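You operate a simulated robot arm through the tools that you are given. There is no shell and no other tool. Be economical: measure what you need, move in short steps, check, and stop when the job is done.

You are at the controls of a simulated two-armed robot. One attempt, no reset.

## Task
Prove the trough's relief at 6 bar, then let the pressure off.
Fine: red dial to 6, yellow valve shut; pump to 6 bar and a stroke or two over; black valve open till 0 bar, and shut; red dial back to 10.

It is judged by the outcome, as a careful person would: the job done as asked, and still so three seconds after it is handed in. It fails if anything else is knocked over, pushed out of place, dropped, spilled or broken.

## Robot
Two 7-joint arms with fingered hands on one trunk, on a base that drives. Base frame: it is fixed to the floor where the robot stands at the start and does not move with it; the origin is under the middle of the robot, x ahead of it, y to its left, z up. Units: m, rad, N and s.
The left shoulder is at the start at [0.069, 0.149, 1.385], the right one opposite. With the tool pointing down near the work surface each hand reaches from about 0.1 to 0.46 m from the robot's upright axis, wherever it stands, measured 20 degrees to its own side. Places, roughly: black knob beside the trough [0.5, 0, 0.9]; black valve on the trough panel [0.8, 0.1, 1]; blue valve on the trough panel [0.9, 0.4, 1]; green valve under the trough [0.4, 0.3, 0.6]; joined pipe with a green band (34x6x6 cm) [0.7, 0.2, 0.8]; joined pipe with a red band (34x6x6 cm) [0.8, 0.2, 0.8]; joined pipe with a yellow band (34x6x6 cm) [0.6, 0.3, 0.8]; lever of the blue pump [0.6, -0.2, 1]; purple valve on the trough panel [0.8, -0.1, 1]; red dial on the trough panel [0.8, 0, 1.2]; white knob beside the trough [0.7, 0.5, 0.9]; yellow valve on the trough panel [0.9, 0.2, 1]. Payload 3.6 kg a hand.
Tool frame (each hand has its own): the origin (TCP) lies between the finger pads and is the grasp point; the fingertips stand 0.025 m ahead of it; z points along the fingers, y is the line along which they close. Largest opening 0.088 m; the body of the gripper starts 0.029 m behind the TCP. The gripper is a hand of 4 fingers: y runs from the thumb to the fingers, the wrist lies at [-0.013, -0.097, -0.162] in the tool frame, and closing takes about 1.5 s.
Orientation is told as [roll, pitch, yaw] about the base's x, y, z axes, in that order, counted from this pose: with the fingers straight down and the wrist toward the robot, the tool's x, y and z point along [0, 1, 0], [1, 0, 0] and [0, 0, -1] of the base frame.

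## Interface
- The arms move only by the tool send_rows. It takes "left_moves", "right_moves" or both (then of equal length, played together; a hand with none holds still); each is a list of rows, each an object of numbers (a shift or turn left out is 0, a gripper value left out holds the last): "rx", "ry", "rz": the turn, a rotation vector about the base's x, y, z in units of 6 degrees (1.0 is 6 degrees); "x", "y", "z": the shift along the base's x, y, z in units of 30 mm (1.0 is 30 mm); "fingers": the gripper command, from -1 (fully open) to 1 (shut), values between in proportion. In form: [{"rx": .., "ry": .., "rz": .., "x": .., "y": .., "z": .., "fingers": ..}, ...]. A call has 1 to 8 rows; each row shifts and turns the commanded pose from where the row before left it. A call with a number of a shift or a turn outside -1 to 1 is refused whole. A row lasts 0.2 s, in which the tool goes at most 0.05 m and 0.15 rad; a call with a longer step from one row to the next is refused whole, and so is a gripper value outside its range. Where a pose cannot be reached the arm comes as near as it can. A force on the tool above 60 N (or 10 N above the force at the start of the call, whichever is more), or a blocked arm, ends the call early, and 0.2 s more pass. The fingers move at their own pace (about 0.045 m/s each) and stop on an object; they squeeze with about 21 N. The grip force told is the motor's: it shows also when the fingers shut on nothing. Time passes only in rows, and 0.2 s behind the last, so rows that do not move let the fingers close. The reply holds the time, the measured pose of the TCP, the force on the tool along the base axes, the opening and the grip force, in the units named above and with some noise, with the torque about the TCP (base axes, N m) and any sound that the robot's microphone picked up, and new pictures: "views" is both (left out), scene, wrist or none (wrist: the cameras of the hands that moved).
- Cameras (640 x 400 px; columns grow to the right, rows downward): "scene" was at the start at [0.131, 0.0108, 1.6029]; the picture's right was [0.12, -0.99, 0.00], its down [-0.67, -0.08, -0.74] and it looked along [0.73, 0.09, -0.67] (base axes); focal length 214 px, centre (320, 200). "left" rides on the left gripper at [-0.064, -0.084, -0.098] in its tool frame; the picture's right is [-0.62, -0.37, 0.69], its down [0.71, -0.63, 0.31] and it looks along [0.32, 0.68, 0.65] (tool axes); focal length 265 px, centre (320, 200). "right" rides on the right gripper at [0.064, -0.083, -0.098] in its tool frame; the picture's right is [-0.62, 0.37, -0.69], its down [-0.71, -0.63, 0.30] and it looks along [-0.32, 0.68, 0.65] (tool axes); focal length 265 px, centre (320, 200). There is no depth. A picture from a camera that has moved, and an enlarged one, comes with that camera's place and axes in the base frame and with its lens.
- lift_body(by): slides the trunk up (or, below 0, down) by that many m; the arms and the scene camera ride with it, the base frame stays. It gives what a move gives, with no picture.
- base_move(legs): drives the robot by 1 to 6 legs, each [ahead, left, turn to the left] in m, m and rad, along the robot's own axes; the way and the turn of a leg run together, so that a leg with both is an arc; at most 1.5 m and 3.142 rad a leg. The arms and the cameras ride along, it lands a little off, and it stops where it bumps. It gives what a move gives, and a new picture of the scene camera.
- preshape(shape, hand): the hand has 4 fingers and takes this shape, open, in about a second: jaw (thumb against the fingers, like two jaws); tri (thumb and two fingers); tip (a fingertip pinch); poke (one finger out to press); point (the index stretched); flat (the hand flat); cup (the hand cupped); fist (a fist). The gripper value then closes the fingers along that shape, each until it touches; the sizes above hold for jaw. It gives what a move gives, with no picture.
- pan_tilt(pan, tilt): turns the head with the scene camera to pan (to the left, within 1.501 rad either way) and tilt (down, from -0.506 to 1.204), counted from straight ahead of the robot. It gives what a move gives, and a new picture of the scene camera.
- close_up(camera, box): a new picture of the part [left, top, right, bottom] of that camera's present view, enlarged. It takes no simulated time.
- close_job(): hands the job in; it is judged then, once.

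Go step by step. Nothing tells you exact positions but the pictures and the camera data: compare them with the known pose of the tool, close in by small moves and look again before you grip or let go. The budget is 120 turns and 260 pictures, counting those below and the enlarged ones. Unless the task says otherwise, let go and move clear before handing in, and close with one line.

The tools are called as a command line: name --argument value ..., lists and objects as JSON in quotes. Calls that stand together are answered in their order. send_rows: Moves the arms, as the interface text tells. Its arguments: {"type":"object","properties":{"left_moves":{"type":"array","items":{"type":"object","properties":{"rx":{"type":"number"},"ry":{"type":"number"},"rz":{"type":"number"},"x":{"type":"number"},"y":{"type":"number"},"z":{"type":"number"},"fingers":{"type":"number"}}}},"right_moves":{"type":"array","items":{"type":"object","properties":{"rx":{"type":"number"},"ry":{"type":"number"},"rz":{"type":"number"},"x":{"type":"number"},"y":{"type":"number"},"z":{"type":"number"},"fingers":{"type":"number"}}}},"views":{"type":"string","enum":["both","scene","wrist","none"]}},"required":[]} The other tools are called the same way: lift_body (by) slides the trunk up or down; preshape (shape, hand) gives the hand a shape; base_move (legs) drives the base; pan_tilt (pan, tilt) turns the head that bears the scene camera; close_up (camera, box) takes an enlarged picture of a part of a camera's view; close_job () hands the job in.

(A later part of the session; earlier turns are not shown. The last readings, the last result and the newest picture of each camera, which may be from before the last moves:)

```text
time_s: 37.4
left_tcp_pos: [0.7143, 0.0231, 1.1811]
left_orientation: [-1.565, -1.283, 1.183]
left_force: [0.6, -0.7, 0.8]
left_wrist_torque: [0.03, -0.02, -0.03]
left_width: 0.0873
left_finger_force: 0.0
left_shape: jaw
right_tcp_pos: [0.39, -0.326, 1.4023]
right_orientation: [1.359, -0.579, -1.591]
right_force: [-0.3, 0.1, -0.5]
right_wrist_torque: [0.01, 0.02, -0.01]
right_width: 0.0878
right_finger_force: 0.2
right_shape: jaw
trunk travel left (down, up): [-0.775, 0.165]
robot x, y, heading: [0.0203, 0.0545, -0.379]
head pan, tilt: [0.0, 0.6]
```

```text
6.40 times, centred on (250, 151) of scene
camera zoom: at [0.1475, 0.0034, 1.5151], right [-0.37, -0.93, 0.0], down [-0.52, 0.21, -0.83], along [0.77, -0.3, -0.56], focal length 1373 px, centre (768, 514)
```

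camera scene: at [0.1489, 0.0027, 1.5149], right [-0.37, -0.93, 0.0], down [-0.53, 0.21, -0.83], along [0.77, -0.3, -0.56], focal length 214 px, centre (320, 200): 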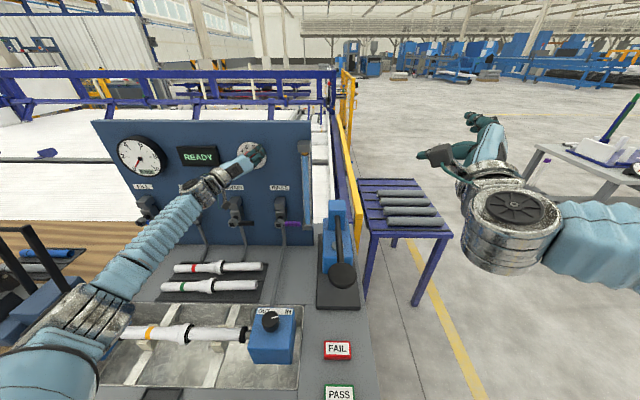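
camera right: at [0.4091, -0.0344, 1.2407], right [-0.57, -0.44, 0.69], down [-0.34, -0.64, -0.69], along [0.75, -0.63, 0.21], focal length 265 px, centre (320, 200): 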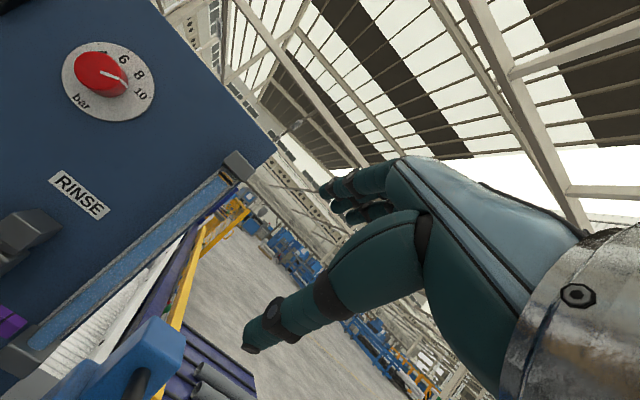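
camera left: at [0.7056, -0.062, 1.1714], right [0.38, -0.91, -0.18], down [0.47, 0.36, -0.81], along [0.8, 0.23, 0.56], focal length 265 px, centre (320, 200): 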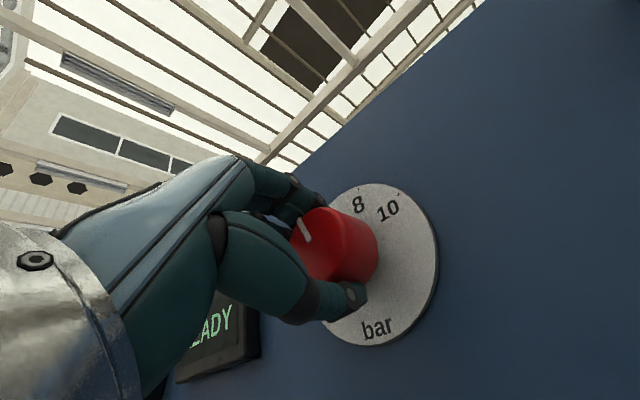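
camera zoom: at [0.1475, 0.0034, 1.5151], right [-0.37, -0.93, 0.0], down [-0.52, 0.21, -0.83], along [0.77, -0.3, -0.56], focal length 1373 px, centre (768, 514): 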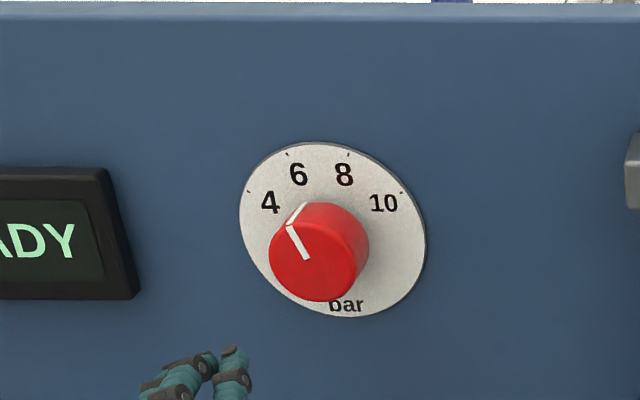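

The pointer sits at 6. Next the yellow valve: I retract the left hand, shut its fingers into a pusher, and shift the base left.

send_rows --left_moves '[{"x": -0.93, "y": 0.367, "z": 0.4, "fingers": 1}, {"x": -0.93, "y": 0.367, "z": 0.4}, {"x": -0.93, "y": 0.367, "z": 0.4}, {"x": -0.93, "y": 0.367, "z": 0.4}, {"x": -0.5, "y": 0.2, "z": 0.4}]' --views "none"

base_move --legs '[[0, 0.22, 0]]'

close_up --camera "scene" --box '[170, 130, 350, 250]'

```text
time_s: 38.6
left_tcp_pos: [0.59, 0.0781, 1.2495]
left_orientation: [-1.647, -1.346, 1.266]
left_force: [-0.9, 0.1, -0.3]
left_wrist_torque: [0.02, -0.03, -0.01]
left_width: 0.0
left_finger_force: 2.5
left_shape: jaw
right_tcp_pos: [0.3919, -0.3251, 1.401]
right_orientation: [1.357, -0.579, -1.589]
right_force: [-0.9, 0.3, -0.7]
right_wrist_torque: [0.03, 0.01, 0.01]
right_width: 0.088
right_finger_force: 0.2
right_shape: jaw
trunk travel left (down, up): [-0.775, 0.165]
robot x, y, heading: [0.025, 0.0565, -0.379]
head pan, tilt: [0.0, 0.6]
```

```text
time_s: 42.0
left_tcp_pos: [0.6699, 0.2781, 1.2426]
left_orientation: [-1.593, -1.354, 1.204]
left_force: [0.2, -0.6, 0.0]
left_wrist_torque: [0.03, 0.03, 0.01]
left_width: 0.0003
left_finger_force: 21.0
left_shape: jaw
right_tcp_pos: [0.472, -0.1247, 1.4003]
right_orientation: [1.357, -0.577, -1.586]
right_force: [-0.3, 0.5, -0.7]
right_wrist_torque: [0.0, 0.01, 0.01]
right_width: 0.088
right_finger_force: 0.1
right_shape: jaw
trunk travel left (down, up): [-0.775, 0.165]
robot x, y, heading: [0.104, 0.2575, -0.373]
head pan, tilt: [0.0, 0.6]
camera scene: at [0.2302, 0.2062, 1.5148], right [-0.37, -0.93, 0.0], down [-0.53, 0.21, -0.82], along [0.77, -0.3, -0.57], focal length 214 px, centre (320, 200)
```

scene: 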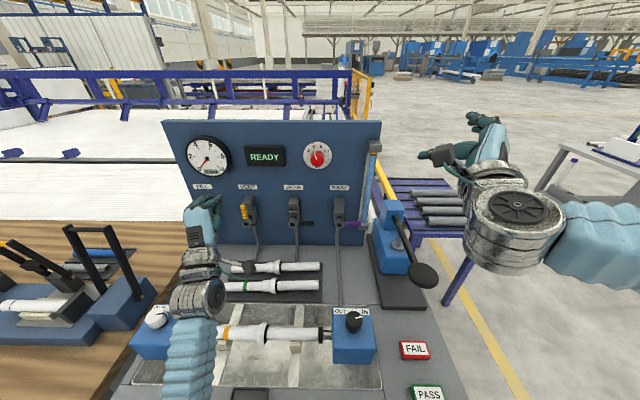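

```text
3.33 times, centred on (260, 190) of scene
camera zoom: at [0.2302, 0.2062, 1.5148], right [-0.37, -0.93, 0.0], down [-0.53, 0.21, -0.82], along [0.77, -0.3, -0.57], focal length 715 px, centre (520, 233)
```

zoom: 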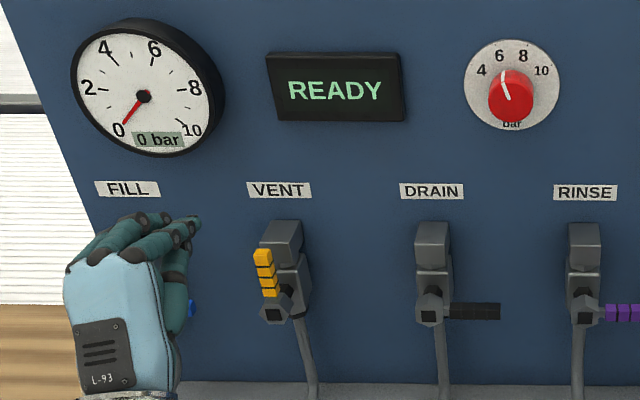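

Yellow lever grip ≈F 0.715, L 0.54, z 1.066, standing up; it must swing to the right. I bring the closed left fingers to its left side, first at a standoff.

send_rows --left_moves '[{"x": 0.914, "y": 0.5, "z": -0.67}, {"x": 0.914, "y": 0.5, "z": -0.67}, {"x": 0.914, "y": 0.5, "z": -0.67}, {"x": 0.914, "y": 0.5, "z": -0.67}]'

close_up --camera "scene" --box '[170, 130, 350, 250]'

```text
time_s: 43.0
left_tcp_pos: [0.7835, 0.3431, 1.162]
left_orientation: [-1.592, -1.35, 1.207]
left_force: [-0.6, 0.3, -0.1]
left_wrist_torque: [0.01, 0.01, 0.01]
left_width: 0.0
left_finger_force: 21.1
left_shape: jaw
right_tcp_pos: [0.4745, -0.119, 1.4014]
right_orientation: [1.355, -0.582, -1.589]
right_force: [-0.6, 0.3, 0.5]
right_wrist_torque: [0.0, 0.0, -0.02]
right_width: 0.0879
right_finger_force: 0.0
right_shape: jaw
trunk travel left (down, up): [-0.775, 0.165]
robot x, y, heading: [0.1044, 0.2622, -0.373]
head pan, tilt: [0.0, 0.6]
camera scene: at [0.233, 0.2121, 1.5148], right [-0.37, -0.93, 0.0], down [-0.53, 0.2, -0.82], along [0.77, -0.3, -0.57], focal length 214 px, centre (320, 200)
camera left: at [0.6606, 0.3047, 1.0953], right [0.38, -0.9, -0.22], down [0.5, 0.4, -0.77], along [0.78, 0.19, 0.6], focal length 265 px, centre (320, 200)
```

scene: 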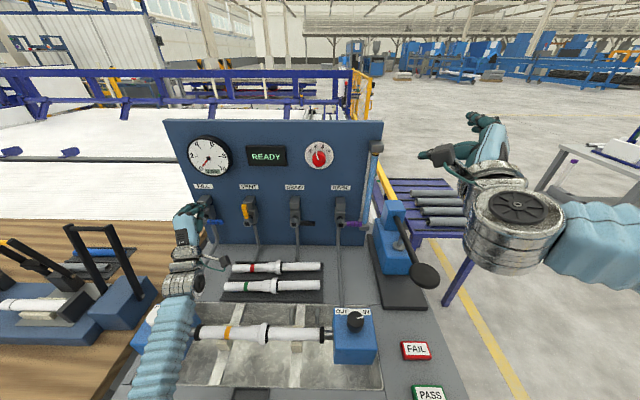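
left: 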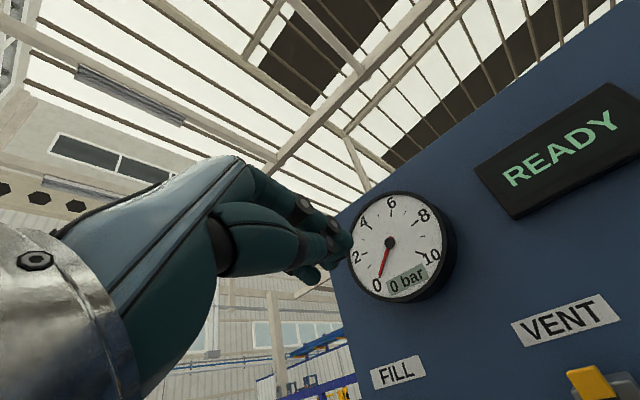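

```text
3.33 times, centred on (260, 190) of scene
camera zoom: at [0.233, 0.2121, 1.5148], right [-0.37, -0.93, 0.0], down [-0.53, 0.2, -0.82], along [0.77, -0.3, -0.57], focal length 715 px, centre (520, 233)
```

zoom: 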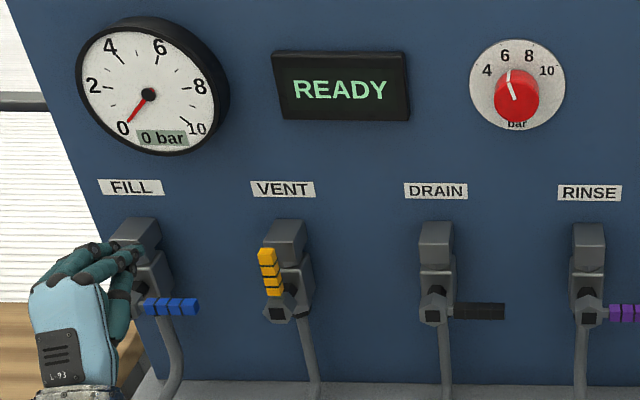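

send_rows --left_moves '[{"x": 0.779, "y": -0.45, "z": -0.63}, {"x": 0.779, "y": -0.45, "z": -0.63}, {"x": 0.779, "y": -0.45, "z": -0.63}, {"x": 0.779, "y": -0.45, "z": -0.63}]' --views "wrist"

close_up --camera "scene" --box '[170, 160, 290, 240]'

```text
time_s: 44.0
left_tcp_pos: [0.873, 0.2835, 1.0869]
left_orientation: [-1.593, -1.355, 1.205]
left_force: [-0.5, -0.3, 0.1]
left_wrist_torque: [-0.02, -0.01, 0.0]
left_width: 0.0003
left_finger_force: 21.6
left_shape: jaw
right_tcp_pos: [0.4738, -0.1239, 1.4002]
right_orientation: [1.354, -0.577, -1.587]
right_force: [-0.4, 0.0, 0.2]
right_wrist_torque: [-0.01, 0.01, 0.05]
right_width: 0.0879
right_finger_force: 0.0
right_shape: jaw
trunk travel left (down, up): [-0.775, 0.165]
robot x, y, heading: [0.1064, 0.2562, -0.373]
head pan, tilt: [0.0, 0.6]
camera left: at [0.7508, 0.2458, 1.0195], right [0.39, -0.9, -0.22], down [0.5, 0.4, -0.77], along [0.78, 0.18, 0.6], focal length 265 px, centre (320, 200)
```

left: 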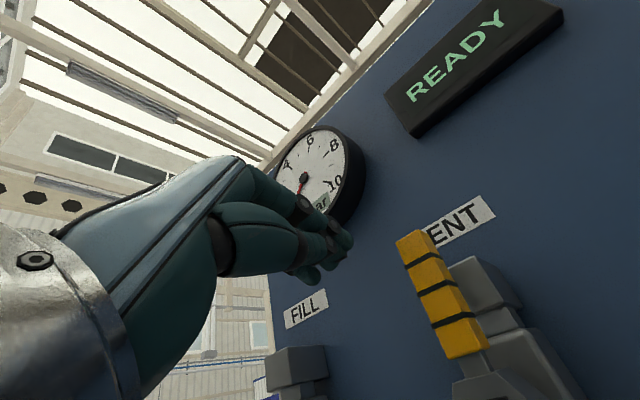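

```text
5.00 times, centred on (230, 200) of scene
camera zoom: at [0.2312, 0.2069, 1.5147], right [-0.37, -0.93, 0.0], down [-0.53, 0.21, -0.82], along [0.77, -0.3, -0.57], focal length 1072 px, centre (770, 200)
```

zoom: 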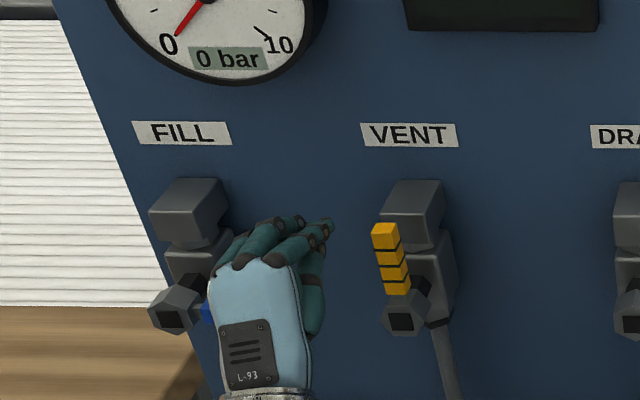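

Fingertips are ~3 cm left of the lever at its depth. I push right, following the lever's arc.

send_rows --left_moves '[{"x": -0.367, "y": -0.93}, {"x": -0.367, "y": -0.93}, {"x": -0.306, "y": -0.775, "z": -0.27}, {"x": -0.245, "y": -0.62, "z": -0.33}]' --views "wrist"

close_up --camera "scene" --box '[170, 160, 290, 240]'

```text
time_s: 45.0
left_tcp_pos: [0.8338, 0.1884, 1.0672]
left_orientation: [-1.594, -1.353, 1.207]
left_force: [-0.4, 0.6, 0.1]
left_wrist_torque: [-0.03, 0.02, 0.03]
left_width: 0.0001
left_finger_force: 21.3
left_shape: jaw
right_tcp_pos: [0.4721, -0.1219, 1.4004]
right_orientation: [1.357, -0.58, -1.588]
right_force: [0.3, 0.2, -0.6]
right_wrist_torque: [-0.01, -0.02, -0.01]
right_width: 0.088
right_finger_force: 0.1
right_shape: jaw
trunk travel left (down, up): [-0.775, 0.165]
robot x, y, heading: [0.1035, 0.2597, -0.373]
head pan, tilt: [0.0, 0.6]
camera left: at [0.7117, 0.1499, 1.0013], right [0.39, -0.9, -0.22], down [0.5, 0.4, -0.77], along [0.78, 0.19, 0.6], focal length 265 px, centre (320, 200)
```

left: 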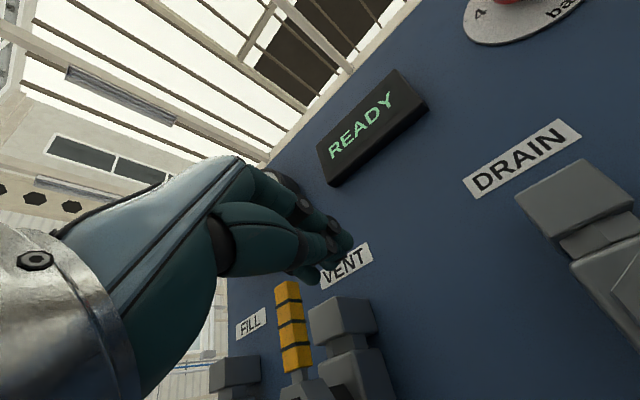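

```text
5.00 times, centred on (230, 200) of scene
camera zoom: at [0.2297, 0.2088, 1.515], right [-0.37, -0.93, 0.0], down [-0.53, 0.21, -0.83], along [0.77, -0.3, -0.56], focal length 1072 px, centre (770, 200)
```

zoom: 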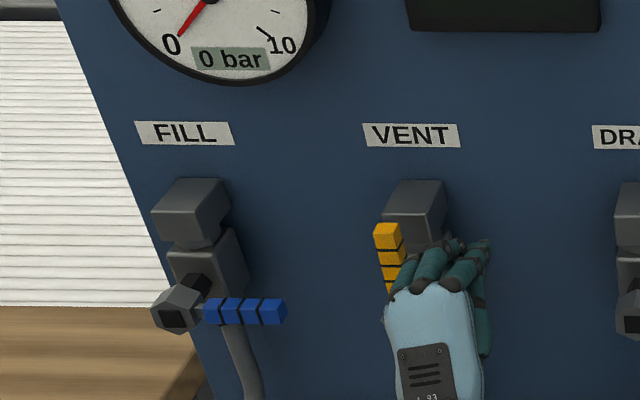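

No contact: the fingers passed in front of the lever, which must be ~3 cm deeper. I go back left, advance, and look.

send_rows --left_moves '[{"x": 0.367, "y": 0.93, "z": 0.3}, {"x": 0.367, "y": 0.93, "z": 0.3}, {"x": 0.367, "y": 0.93}, {"x": 0.15, "y": 0.38}, {"x": 0.93, "y": -0.367}]' --views "wrist"

close_up --camera "scene" --box '[170, 160, 290, 240]'

```text
time_s: 46.2
left_tcp_pos: [0.8999, 0.2709, 1.0858]
left_orientation: [-1.582, -1.354, 1.198]
left_force: [-0.1, 0.7, -0.7]
left_wrist_torque: [-0.02, -0.03, -0.01]
left_width: 0.0001
left_finger_force: 20.5
left_shape: jaw
right_tcp_pos: [0.4732, -0.1226, 1.3998]
right_orientation: [1.354, -0.577, -1.587]
right_force: [-0.1, -0.9, -0.2]
right_wrist_torque: [0.03, -0.04, 0.01]
right_width: 0.088
right_finger_force: 0.0
right_shape: jaw
trunk travel left (down, up): [-0.775, 0.165]
robot x, y, heading: [0.1022, 0.257, -0.371]
head pan, tilt: [0.0, 0.6]
camera left: at [0.778, 0.2341, 1.0184], right [0.38, -0.9, -0.22], down [0.49, 0.4, -0.77], along [0.78, 0.19, 0.6], focal length 265 px, centre (320, 200)
```

left: 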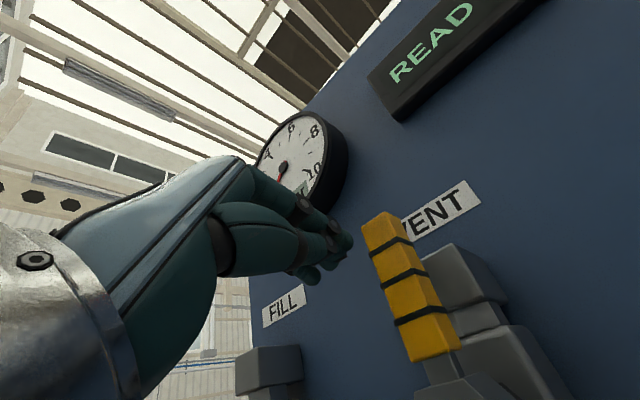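

```text
5.00 times, centred on (230, 200) of scene
camera zoom: at [0.2323, 0.2075, 1.5146], right [-0.37, -0.93, 0.0], down [-0.53, 0.21, -0.82], along [0.77, -0.3, -0.57], focal length 1072 px, centre (770, 200)
```

zoom: 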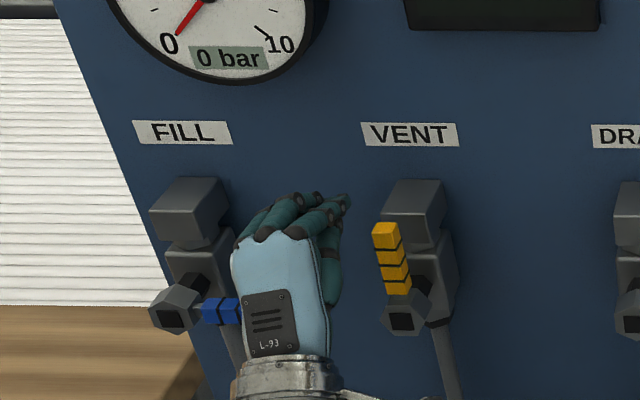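

Now I'm at the right depth (lever ≈F 0.74, z top ≈1.075). I lower 2.5 cm and push right.

send_rows --left_moves '[{"x": -0.245, "y": -0.62, "z": -0.83}, {"x": -0.245, "y": -0.62}, {"x": -0.245, "y": -0.62}, {"x": -0.245, "y": -0.62, "z": -0.1}, {"x": -0.245, "y": -0.62, "z": -0.25}]' --views "wrist"

close_up --camera "scene" --box '[170, 160, 290, 240]'

```text
time_s: 47.4
left_tcp_pos: [0.8624, 0.1781, 1.0538]
left_orientation: [-1.593, -1.353, 1.206]
left_force: [-0.5, 0.1, 0.8]
left_wrist_torque: [0.01, 0.01, 0.01]
left_width: 0.0003
left_finger_force: 21.3
left_shape: jaw
left hand out of reach, approached as far as the arm can: row 5
right_tcp_pos: [0.4726, -0.1227, 1.4011]
right_orientation: [1.356, -0.578, -1.588]
right_force: [0.3, 0.6, -0.3]
right_wrist_torque: [-0.01, 0.0, -0.02]
right_width: 0.0881
right_finger_force: 0.0
right_shape: jaw
trunk travel left (down, up): [-0.775, 0.165]
robot x, y, heading: [0.1019, 0.2612, -0.373]
head pan, tilt: [0.0, 0.6]
camera left: at [0.7392, 0.1402, 0.9863], right [0.38, -0.9, -0.22], down [0.5, 0.4, -0.77], along [0.78, 0.18, 0.6], focal length 265 px, centre (320, 200)
```

left: 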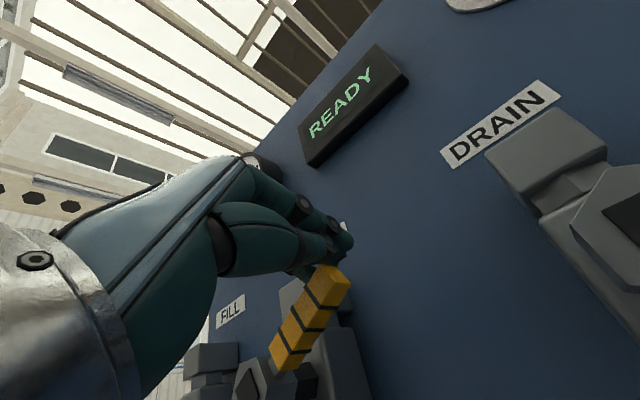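

```text
5.00 times, centred on (230, 200) of scene
camera zoom: at [0.2306, 0.2078, 1.5148], right [-0.37, -0.93, 0.0], down [-0.53, 0.21, -0.82], along [0.77, -0.3, -0.57], focal length 1072 px, centre (770, 200)
```

zoom: 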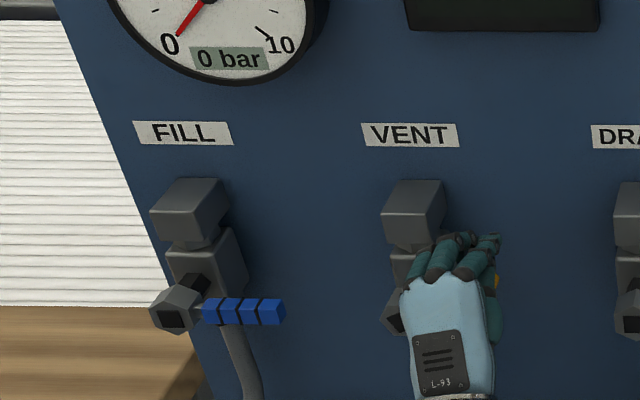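

The lever is about half way. I continue right and down, tilting the fingers a bit downward to ease the arm.

send_rows --left_moves '[{"x": -0.12, "y": -0.31, "z": -0.5, "rx": 0.35, "ry": 0.9}, {"z": -0.6, "rx": 0.35, "ry": 0.9}, {"z": -0.6, "rx": 0.35, "ry": 0.9}]' --views "wrist"

close_up --camera "scene" --box '[170, 160, 290, 240]'

```text
time_s: 48.2
left_tcp_pos: [0.8566, 0.1687, 1.0128]
left_orientation: [-0.649, -1.215, 0.296]
left_force: [7.2, -3.4, 20.5]
left_wrist_torque: [0.08, -0.13, -0.13]
left_width: 0.0
left_finger_force: 20.4
left_shape: jaw
right_tcp_pos: [0.4681, -0.1219, 1.4028]
right_orientation: [1.363, -0.579, -1.59]
right_force: [0.7, -0.7, 0.3]
right_wrist_torque: [0.02, -0.01, 0.0]
right_width: 0.088
right_finger_force: 0.1
right_shape: jaw
trunk travel left (down, up): [-0.775, 0.165]
robot x, y, heading: [0.1028, 0.2599, -0.377]
head pan, tilt: [0.0, 0.6]
camera left: at [0.7205, 0.1369, 0.9768], right [0.3, -0.86, -0.41], down [0.28, 0.49, -0.83], along [0.91, 0.13, 0.39], focal length 265 px, centre (320, 200)
```

left: 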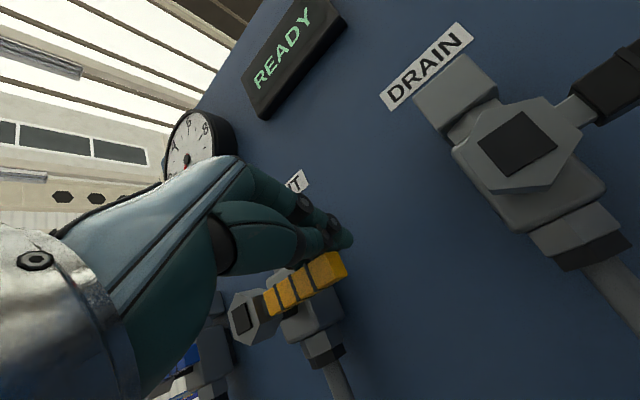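

```text
5.00 times, centred on (230, 200) of scene
camera zoom: at [0.2256, 0.2092, 1.5158], right [-0.37, -0.93, 0.0], down [-0.52, 0.21, -0.83], along [0.77, -0.3, -0.56], focal length 1072 px, centre (770, 200)
```

zoom: 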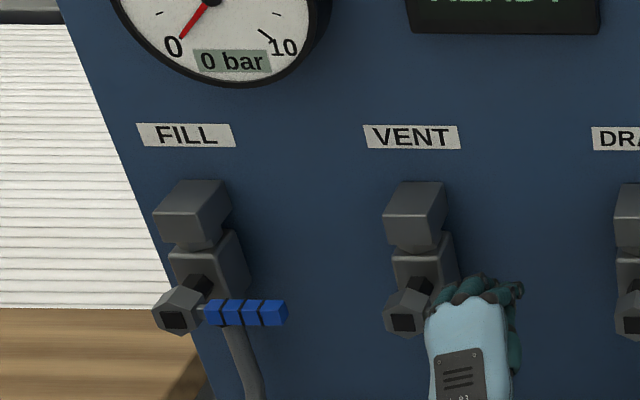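

The lever is horizontal with 20 N resisting: it seems at its stop. I press a touch more, then lift off and back away to check.

send_rows --left_moves '[{"z": -0.2}, {"z": 0.5}, {"z": 0.7}, {"x": -0.93, "y": 0.367, "z": 0.3}, {"x": -0.93, "y": 0.367, "z": 0.3}, {"x": -0.93, "y": 0.367, "z": 0.3}, {"x": -0.93, "y": 0.367, "z": 0.3}, {"x": -0.93, "y": 0.367}]' --views "none"

close_up --camera "scene" --box '[170, 130, 350, 250]'

```text
time_s: 50.0
left_tcp_pos: [0.7275, 0.24, 1.0821]
left_orientation: [-0.495, -1.253, 0.153]
left_force: [0.2, 0.1, -0.1]
left_wrist_torque: [-0.02, 0.01, -0.01]
left_width: 0.0
left_finger_force: 21.0
left_shape: jaw
right_tcp_pos: [0.471, -0.1204, 1.4006]
right_orientation: [1.359, -0.578, -1.588]
right_force: [-0.7, 0.1, 0.0]
right_wrist_torque: [-0.03, -0.01, 0.02]
right_width: 0.0879
right_finger_force: 0.1
right_shape: jaw
trunk travel left (down, up): [-0.775, 0.165]
robot x, y, heading: [0.1054, 0.2602, -0.379]
head pan, tilt: [0.0, 0.6]
```

```text
3.33 times, centred on (260, 190) of scene
camera zoom: at [0.2296, 0.2095, 1.515], right [-0.37, -0.93, 0.0], down [-0.53, 0.21, -0.83], along [0.77, -0.3, -0.56], focal length 715 px, centre (520, 233)
```

zoom: 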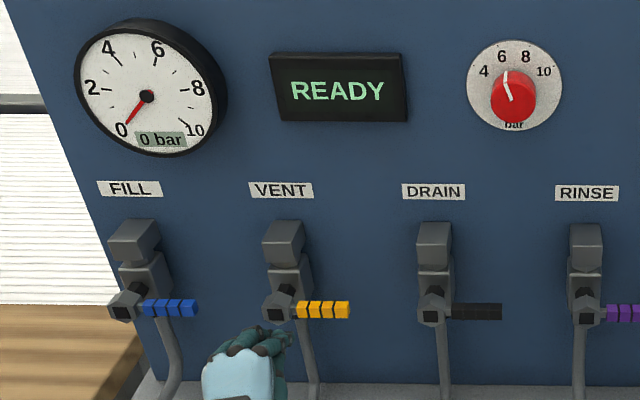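

Yellow is now shut in line with the others. Next the pump: its lever ball is at about F 0.49, L 0.0, z 1.035. I turn the right hand back to fingers-down and move it over the ball.

send_rows --right_moves '[{"rx": 0.136, "ry": 0.998}, {"rx": 0.136, "ry": 0.998}, {"rx": 0.136, "ry": 0.998}, {"rx": 0.136, "ry": 0.998}, {"rx": 0.136, "ry": 0.998}, {"rx": 0.136, "ry": 0.998}, {"rx": 0.136, "ry": 0.998}, {"rx": 0.136, "ry": 0.998}]' --views "none"

send_rows --right_moves '[{"rx": 0.136, "ry": 0.998}, {"rx": 0.136, "ry": 0.998}, {"rx": 0.136, "ry": 0.998}, {"rx": 0.136, "ry": 0.998}, {"rx": 0.136, "ry": 0.998}, {"x": -0.245, "y": -0.62, "rz": 1}, {"x": -0.245, "y": -0.62, "rz": 1}, {"x": -0.245, "y": -0.62, "rz": 1}]' --views "none"

send_rows --right_moves '[{"rz": 1}, {"rz": 1}, {"rz": 1}, {"rz": 1}]' --views "both"

```text
time_s: 51.8
left_tcp_pos: [0.7267, 0.2378, 1.0759]
left_orientation: [-0.481, -1.244, 0.134]
left_force: [0.3, -0.3, -0.1]
left_wrist_torque: [0.02, 0.01, -0.03]
left_width: 0.0
left_finger_force: 20.7
left_shape: jaw
right_tcp_pos: [0.4729, -0.1209, 1.401]
right_orientation: [0.465, -0.295, -1.188]
right_force: [0.6, -0.9, 0.7]
right_wrist_torque: [-0.02, 0.0, -0.03]
right_width: 0.0879
right_finger_force: 0.0
right_shape: jaw
trunk travel left (down, up): [-0.775, 0.165]
robot x, y, heading: [0.1037, 0.2614, -0.373]
head pan, tilt: [0.0, 0.6]
```

```text
time_s: 53.6
left_tcp_pos: [0.7243, 0.2374, 1.0732]
left_orientation: [-0.472, -1.239, 0.123]
left_force: [-0.1, 0.3, 0.2]
left_wrist_torque: [0.01, -0.01, 0.01]
left_width: 0.0
left_finger_force: 20.8
left_shape: jaw
right_tcp_pos: [0.4492, -0.1759, 1.4012]
right_orientation: [0.016, -0.012, -0.802]
right_force: [0.0, 0.8, 0.6]
right_wrist_torque: [0.0, 0.02, -0.01]
right_width: 0.0878
right_finger_force: 0.1
right_shape: jaw
trunk travel left (down, up): [-0.775, 0.165]
robot x, y, heading: [0.1006, 0.2582, -0.372]
head pan, tilt: [0.0, 0.6]
```

```text
time_s: 54.6
left_tcp_pos: [0.7235, 0.2357, 1.0714]
left_orientation: [-0.467, -1.238, 0.118]
left_force: [0.8, 0.0, 0.0]
left_wrist_torque: [-0.01, -0.02, 0.0]
left_width: 0.0
left_finger_force: 21.0
left_shape: jaw
right_tcp_pos: [0.4495, -0.1773, 1.4003]
right_orientation: [0.018, -0.011, -0.383]
right_force: [0.9, 0.5, -0.4]
right_wrist_torque: [-0.03, 0.01, 0.04]
right_width: 0.0878
right_finger_force: 0.0
right_shape: jaw
trunk travel left (down, up): [-0.775, 0.165]
robot x, y, heading: [0.1043, 0.2552, -0.379]
head pan, tilt: [0.0, 0.6]
camera scene: at [0.2304, 0.2083, 1.5149], right [-0.37, -0.93, 0.0], down [-0.53, 0.21, -0.82], along [0.77, -0.3, -0.57], focal length 214 px, centre (320, 200)
camera right: at [0.3942, -0.0874, 1.4983], right [0.1, -0.72, 0.69], down [-0.85, -0.42, -0.32], along [0.52, -0.55, -0.65], focal length 265 px, centre (320, 200)
```

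scene: 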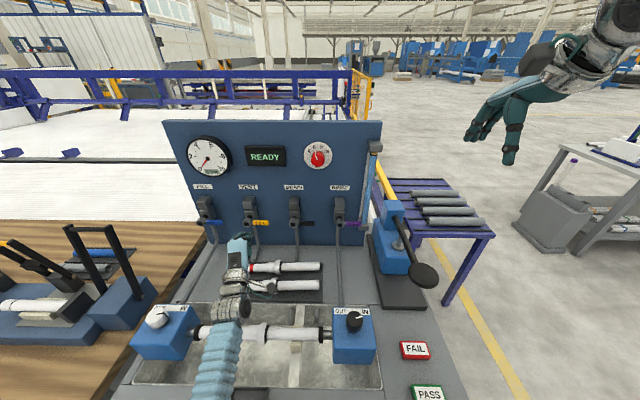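
right: 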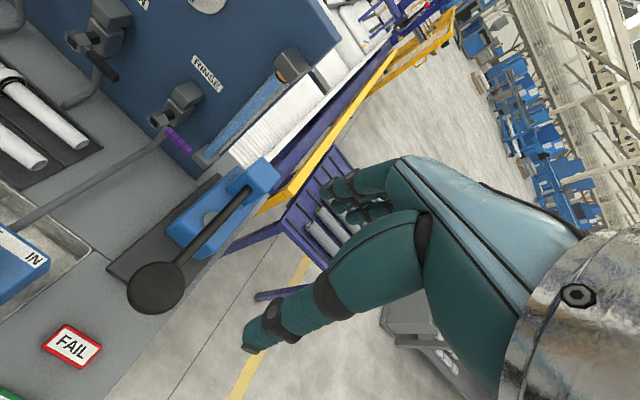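

The right hand is right above the ball. I raise the left hand clear, lower the trunk, and form a fist.

send_rows --left_moves '[{"z": 0.9}, {"z": 0.9}, {"z": 0.9, "x": -0.5, "y": 0.2}, {"z": 0.9, "x": -0.5, "y": 0.2}, {"z": 0.9}, {"z": 0.9}]' --views "none"

lift_body --by -0.18

preshape --shape "fist" --hand "right"

send_rows --right_moves '[{"x": 0.2, "y": -0.1, "z": -0.5}]'

```text
time_s: 55.5
left_tcp_pos: [0.7073, 0.2492, 1.1615]
left_orientation: [-0.22, -1.284, -0.113]
left_force: [0.0, 0.6, 1.1]
left_wrist_torque: [0.01, -0.01, -0.02]
left_width: 0.0
left_finger_force: 20.7
left_shape: jaw
right_tcp_pos: [0.4486, -0.1754, 1.4012]
right_orientation: [0.015, -0.01, -0.384]
right_force: [-0.5, -0.7, 0.6]
right_wrist_torque: [0.04, -0.02, -0.01]
right_width: 0.0879
right_finger_force: 0.0
right_shape: jaw
trunk travel left (down, up): [-0.775, 0.165]
robot x, y, heading: [0.1048, 0.2616, -0.376]
head pan, tilt: [0.0, 0.6]
stopped in row 4 (left hand): the arm was blocked; the commanded pose is now the measured one
```

```text
time_s: 57.5
left_tcp_pos: [0.7081, 0.2475, 0.9801]
left_orientation: [-0.225, -1.281, -0.113]
left_force: [0.6, -0.3, 1.3]
left_wrist_torque: [-0.01, 0.03, 0.0]
left_width: 0.0001
left_finger_force: 20.7
left_shape: jaw
right_tcp_pos: [0.45, -0.1768, 1.2208]
right_orientation: [0.018, -0.01, -0.384]
right_force: [-0.6, 0.2, 0.5]
right_wrist_torque: [-0.02, 0.03, 0.0]
right_width: 0.0877
right_finger_force: 0.1
right_shape: jaw
trunk travel left (down, up): [-0.595, 0.345]
robot x, y, heading: [0.1011, 0.2564, -0.374]
head pan, tilt: [0.0, 0.6]
```

```text
time_s: 58.4
left_tcp_pos: [0.7087, 0.2477, 0.9796]
left_orientation: [-0.223, -1.281, -0.113]
left_force: [-0.7, -0.3, -0.3]
left_wrist_torque: [0.01, -0.01, 0.01]
left_width: 0.0
left_finger_force: 21.0
left_shape: jaw
right_tcp_pos: [0.4498, -0.176, 1.22]
right_orientation: [0.017, -0.01, -0.385]
right_force: [0.6, -0.5, -0.4]
right_wrist_torque: [0.0, -0.03, 0.04]
right_width: 0.0
right_finger_force: 0.0
right_shape: fist
trunk travel left (down, up): [-0.595, 0.345]
robot x, y, heading: [0.1031, 0.2637, -0.375]
head pan, tilt: [0.0, 0.6]
```

```text
time_s: 58.8
left_tcp_pos: [0.7095, 0.2475, 0.9799]
left_orientation: [-0.221, -1.28, -0.113]
left_force: [0.4, -0.5, 0.6]
left_wrist_torque: [0.02, -0.04, -0.03]
left_width: 0.0
left_finger_force: 20.8
left_shape: jaw
right_tcp_pos: [0.457, -0.1798, 1.2046]
right_orientation: [0.017, -0.011, -0.384]
right_force: [-0.3, 0.7, -0.4]
right_wrist_torque: [0.03, 0.01, 0.0]
right_width: 0.0001
right_finger_force: 0.1
right_shape: fist
trunk travel left (down, up): [-0.595, 0.345]
robot x, y, heading: [0.103, 0.2586, -0.378]
head pan, tilt: [0.0, 0.6]
camera scene: at [0.231, 0.2083, 1.3348], right [-0.37, -0.93, 0.0], down [-0.53, 0.21, -0.82], along [0.77, -0.3, -0.57], focal length 214 px, centre (320, 200)
camera right: at [0.4009, -0.0905, 1.3027], right [0.1, -0.72, 0.69], down [-0.85, -0.42, -0.32], along [0.52, -0.55, -0.65], focal length 265 px, centre (320, 200)
```

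scene: 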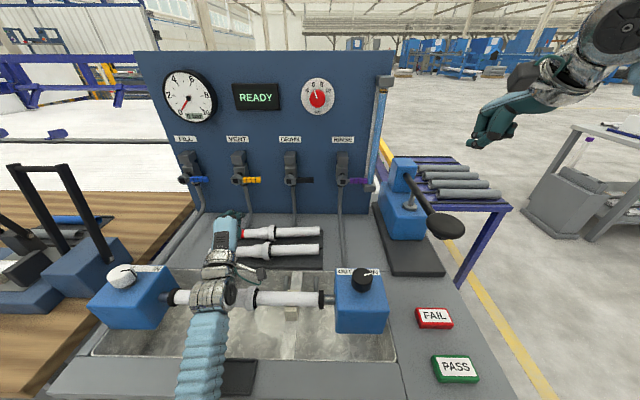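
right: 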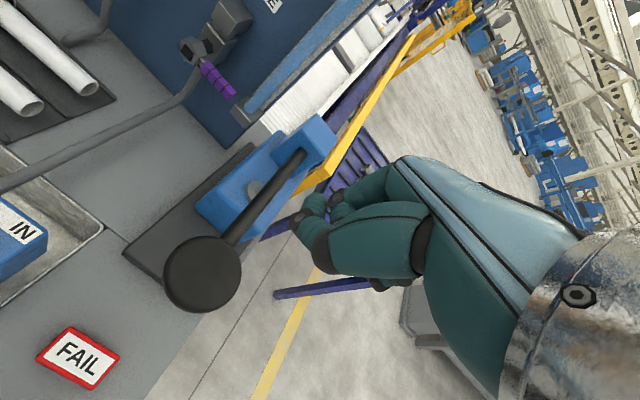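

The left forearm is now low over the trough pipe; I raise it clear before anything else.

send_rows --left_moves '[{"z": 0.6}, {"z": 0.6}, {"z": 0.6}, {"z": 0.6}, {"z": 0.6}, {"z": 0.6}, {"z": 0.6}]' --views "scene"

```text
time_s: 60.4
left_tcp_pos: [0.7081, 0.2467, 1.098]
left_orientation: [-0.112, -1.27, -0.219]
left_force: [-0.6, 0.0, -1.4]
left_wrist_torque: [-0.02, 0.01, 0.01]
left_width: 0.0
left_finger_force: 20.7
left_shape: jaw
right_tcp_pos: [0.4558, -0.1794, 1.2055]
right_orientation: [0.017, -0.012, -0.384]
right_force: [-0.3, -0.5, -0.6]
right_wrist_torque: [-0.03, 0.01, 0.0]
right_width: 0.0
right_finger_force: 0.1
right_shape: fist
trunk travel left (down, up): [-0.595, 0.345]
robot x, y, heading: [0.1004, 0.2623, -0.377]
head pan, tilt: [0.0, 0.6]
camera scene: at [0.2307, 0.2089, 1.3348], right [-0.37, -0.93, 0.0], down [-0.53, 0.21, -0.82], along [0.77, -0.3, -0.57], focal length 214 px, centre (320, 200)
```

scene: 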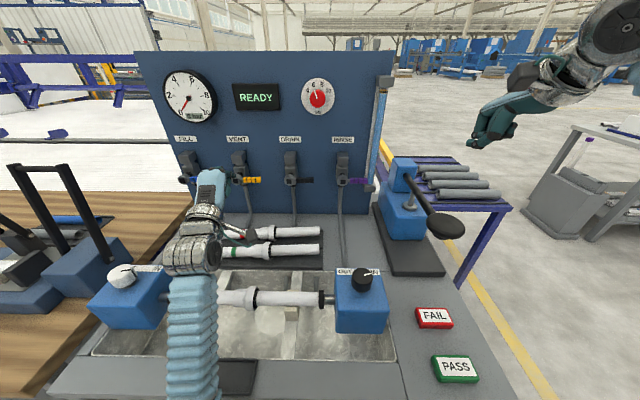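

Clear now. I descend with the right fist onto the ball, watching force.

send_rows --right_moves '[{"x": 0.31, "y": -0.12, "z": -0.8}, {"x": 0.31, "y": -0.12, "z": -0.8}, {"z": -0.8}, {"z": -0.6}]'

```text
time_s: 61.4
left_tcp_pos: [0.709, 0.2467, 1.1004]
left_orientation: [-0.116, -1.277, -0.214]
left_force: [0.5, 0.8, 0.2]
left_wrist_torque: [0.03, 0.02, -0.01]
left_width: 0.0
left_finger_force: 20.8
left_shape: jaw
right_tcp_pos: [0.4756, -0.1886, 1.1166]
right_orientation: [0.018, -0.011, -0.383]
right_force: [0.3, -0.1, 0.5]
right_wrist_torque: [0.01, -0.01, 0.0]
right_width: 0.0
right_finger_force: 0.1
right_shape: fist
trunk travel left (down, up): [-0.595, 0.345]
robot x, y, heading: [0.1041, 0.2627, -0.373]
head pan, tilt: [0.0, 0.6]
camera scene: at [0.2309, 0.2086, 1.3348], right [-0.37, -0.93, 0.0], down [-0.53, 0.21, -0.82], along [0.77, -0.3, -0.57], focal length 214 px, centre (320, 200)
camera right: at [0.42, -0.0968, 1.2139], right [0.1, -0.72, 0.69], down [-0.85, -0.42, -0.32], along [0.52, -0.55, -0.65], focal length 265 px, centre (320, 200)
```

scene: 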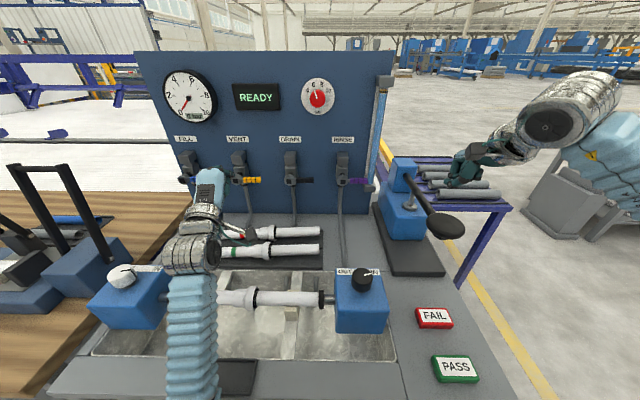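
right: 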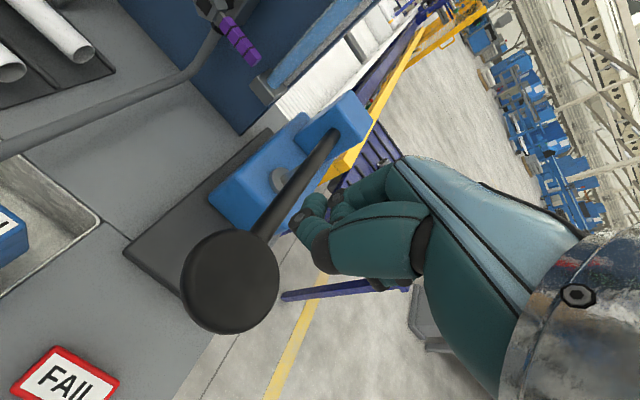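

send_rows --right_moves '[{"z": -0.6, "x": -0.15}, {"z": -0.6, "x": -0.15}, {"z": -0.6}, {"z": -0.6}, {"z": -0.6}]'

close_up --camera "scene" --box '[370, 130, 530, 290]'

```text
time_s: 62.6
left_tcp_pos: [0.7086, 0.2491, 1.1033]
left_orientation: [-0.12, -1.282, -0.203]
left_force: [-0.2, 0.5, 0.4]
left_wrist_torque: [0.0, 0.04, 0.02]
left_width: 0.0001
left_finger_force: 21.0
left_shape: jaw
right_tcp_pos: [0.4646, -0.1879, 1.0258]
right_orientation: [0.017, -0.011, -0.384]
right_force: [-0.6, -0.2, 0.0]
right_wrist_torque: [0.0, -0.02, -0.02]
right_width: 0.0002
right_finger_force: 0.1
right_shape: fist
trunk travel left (down, up): [-0.595, 0.345]
robot x, y, heading: [0.1026, 0.2603, -0.376]
head pan, tilt: [0.0, 0.6]
camera scene: at [0.2305, 0.2092, 1.3349], right [-0.37, -0.93, 0.0], down [-0.53, 0.21, -0.83], along [0.77, -0.3, -0.56], focal length 214 px, centre (320, 200)
camera right: at [0.4092, -0.097, 1.1238], right [0.1, -0.72, 0.69], down [-0.85, -0.42, -0.32], along [0.52, -0.55, -0.65], focal length 265 px, centre (320, 200)
```

scene: 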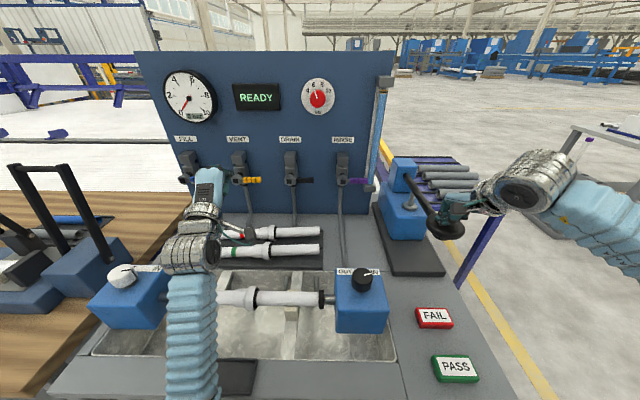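
right: 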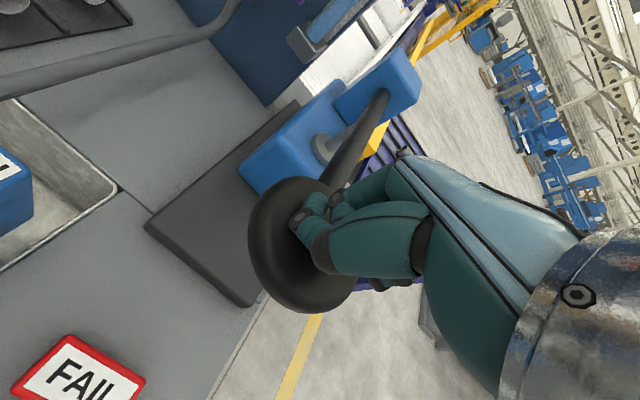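

```text
2.50 times, centred on (450, 210) of scene
camera zoom: at [0.2305, 0.2092, 1.3349], right [-0.37, -0.93, 0.0], down [-0.53, 0.21, -0.83], along [0.77, -0.3, -0.56], focal length 536 px, centre (-5, 175)
```

zoom: 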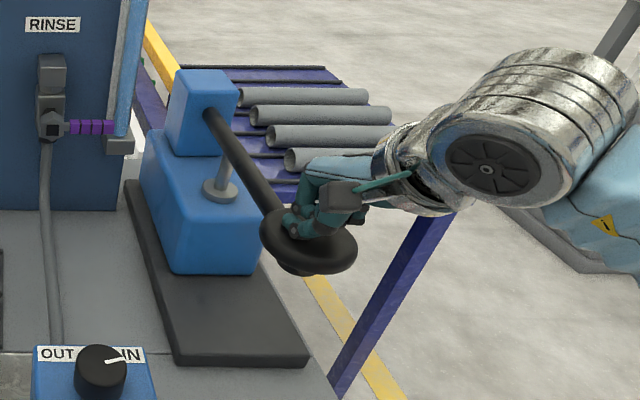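

The fist is just over the mushroom knob. I press down a stroke.

send_rows --right_moves '[{"z": -0.5}, {"z": -0.5}, {"z": -0.5}, {"z": -0.5}]' --views "none"

close_up --camera "scene" --box '[130, 50, 530, 300]'

```text
time_s: 63.6
left_tcp_pos: [0.7098, 0.249, 1.1045]
left_orientation: [-0.125, -1.285, -0.201]
left_force: [-0.8, -0.7, 0.0]
left_wrist_torque: [-0.02, -0.05, 0.02]
left_width: 0.0
left_finger_force: 20.8
left_shape: jaw
right_tcp_pos: [0.4653, -0.1864, 0.9645]
right_orientation: [0.016, -0.011, -0.383]
right_force: [0.5, -0.1, 3.2]
right_wrist_torque: [0.01, -0.06, 0.01]
right_width: 0.0002
right_finger_force: 0.0
right_shape: fist
trunk travel left (down, up): [-0.595, 0.345]
robot x, y, heading: [0.1015, 0.2583, -0.373]
head pan, tilt: [0.0, 0.6]
```

```text
1.60 times, centred on (330, 175) of scene
camera zoom: at [0.2303, 0.2093, 1.3349], right [-0.37, -0.93, 0.0], down [-0.53, 0.21, -0.83], along [0.77, -0.3, -0.56], focal length 343 px, centre (304, 240)
```

zoom: 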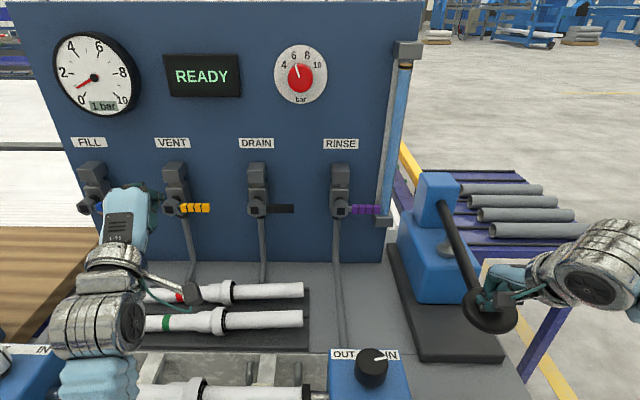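

The gauge already reads 1 bar. I finish the stroke, rise, and see whether the lever returns by itself.

send_rows --right_moves '[{"z": -0.5}, {"z": -0.5}, {"z": -0.5}]' --views "none"

close_up --camera "scene" --box '[130, 50, 530, 300]'

send_rows --right_moves '[{"z": 1}, {"z": 1}, {"z": 1}, {"z": 1}]' --views "none"

close_up --camera "scene" --box '[130, 50, 530, 300]'

```text
time_s: 64.4
left_tcp_pos: [0.7033, 0.2546, 1.1099]
left_orientation: [-0.138, -1.295, -0.186]
left_force: [-0.6, -1.0, 0.2]
left_wrist_torque: [0.0, 0.01, -0.02]
left_width: 0.0
left_finger_force: 20.8
left_shape: jaw
right_tcp_pos: [0.4624, -0.1867, 0.9377]
right_orientation: [0.015, -0.049, -0.386]
right_force: [-19.5, -1.1, 56.4]
right_wrist_torque: [0.23, -1.0, 0.17]
right_width: 0.0805
right_finger_force: 0.1
right_shape: fist
trunk travel left (down, up): [-0.595, 0.345]
robot x, y, heading: [0.1026, 0.2597, -0.376]
head pan, tilt: [0.0, 0.6]
```

```text
1.60 times, centred on (330, 175) of scene
camera zoom: at [0.2204, 0.216, 1.3372], right [-0.37, -0.93, 0.0], down [-0.52, 0.2, -0.83], along [0.77, -0.3, -0.56], focal length 343 px, centre (304, 240)
```

zoom: 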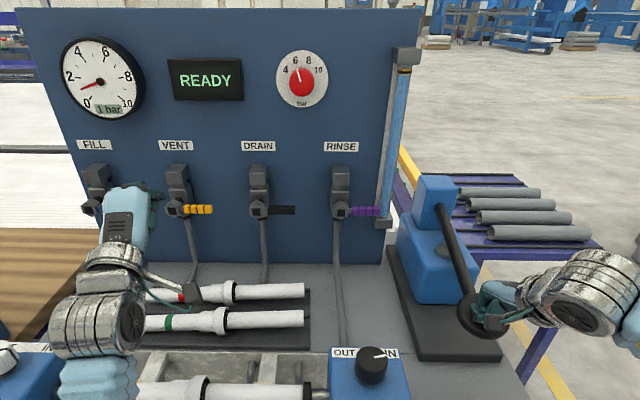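

```text
time_s: 65.4
left_tcp_pos: [0.7102, 0.249, 1.1051]
left_orientation: [-0.126, -1.288, -0.199]
left_force: [0.1, 0.3, 0.7]
left_wrist_torque: [-0.04, -0.05, -0.02]
left_width: 0.0
left_finger_force: 20.9
left_shape: jaw
right_tcp_pos: [0.4676, -0.1867, 1.0388]
right_orientation: [0.018, -0.008, -0.383]
right_force: [-0.2, 0.4, 0.6]
right_wrist_torque: [-0.05, -0.01, 0.0]
right_width: 0.0001
right_finger_force: 0.0
right_shape: fist
trunk travel left (down, up): [-0.595, 0.345]
robot x, y, heading: [0.1025, 0.2571, -0.373]
head pan, tilt: [0.0, 0.6]
```

```text
1.60 times, centred on (330, 175) of scene
camera zoom: at [0.2316, 0.2088, 1.3346], right [-0.37, -0.93, 0.0], down [-0.53, 0.21, -0.82], along [0.77, -0.3, -0.57], focal length 343 px, centre (304, 240)
```

zoom: 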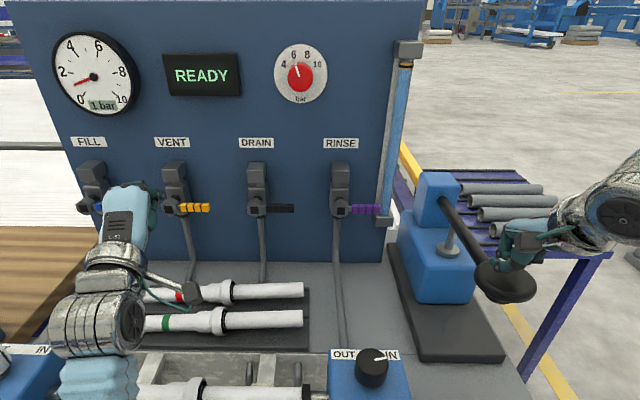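

The lever springs back, about 1 bar a stroke, bottom at TCP z≈0.945. I pump more strokes.

send_rows --right_moves '[{"z": -0.95}, {"z": -0.95}, {"z": -0.95}, {}, {"z": 0.95}, {"z": 0.95}, {"z": 0.95}]' --views "none"

send_rows --right_moves '[{"z": -0.95}, {"z": -0.95}, {"z": -0.95}, {}, {"z": 0.95}, {"z": 0.95}, {"z": 0.95}]' --views "none"

close_up --camera "scene" --box '[130, 50, 530, 300]'

```text
time_s: 67.0
left_tcp_pos: [0.7089, 0.2505, 1.1064]
left_orientation: [-0.128, -1.288, -0.199]
left_force: [-0.7, -0.1, -0.6]
left_wrist_torque: [-0.01, 0.03, -0.01]
left_width: 0.0
left_finger_force: 20.8
left_shape: jaw
right_tcp_pos: [0.4657, -0.1861, 1.0404]
right_orientation: [0.016, -0.009, -0.384]
right_force: [0.7, -0.7, 0.3]
right_wrist_torque: [-0.01, -0.02, 0.01]
right_width: 0.0
right_finger_force: 0.0
right_shape: fist
trunk travel left (down, up): [-0.595, 0.345]
robot x, y, heading: [0.105, 0.2625, -0.376]
head pan, tilt: [0.0, 0.6]
```

```text
time_s: 68.6
left_tcp_pos: [0.7086, 0.25, 1.1063]
left_orientation: [-0.125, -1.29, -0.199]
left_force: [0.5, 0.4, -0.5]
left_wrist_torque: [-0.01, 0.02, -0.04]
left_width: 0.0
left_finger_force: 21.1
left_shape: jaw
right_tcp_pos: [0.4661, -0.1868, 1.0407]
right_orientation: [0.015, -0.01, -0.384]
right_force: [1.1, 0.0, 0.1]
right_wrist_torque: [-0.01, 0.02, 0.03]
right_width: 0.0
right_finger_force: 0.2
right_shape: fist
trunk travel left (down, up): [-0.595, 0.345]
robot x, y, heading: [0.1061, 0.2562, -0.378]
head pan, tilt: [0.0, 0.6]
```

```text
1.60 times, centred on (330, 175) of scene
camera zoom: at [0.2306, 0.2094, 1.3348], right [-0.37, -0.93, 0.0], down [-0.53, 0.21, -0.82], along [0.77, -0.3, -0.57], focal length 343 px, centre (304, 240)
```

zoom: 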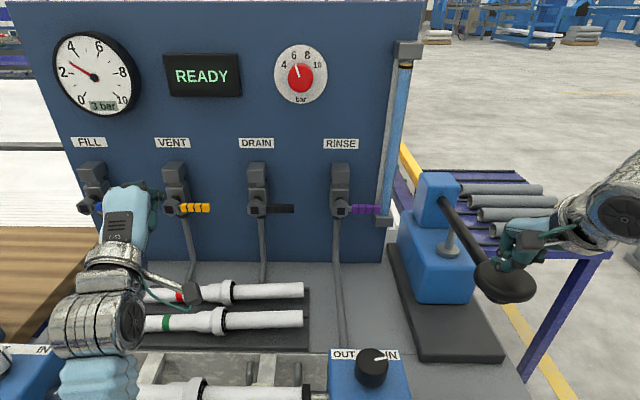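

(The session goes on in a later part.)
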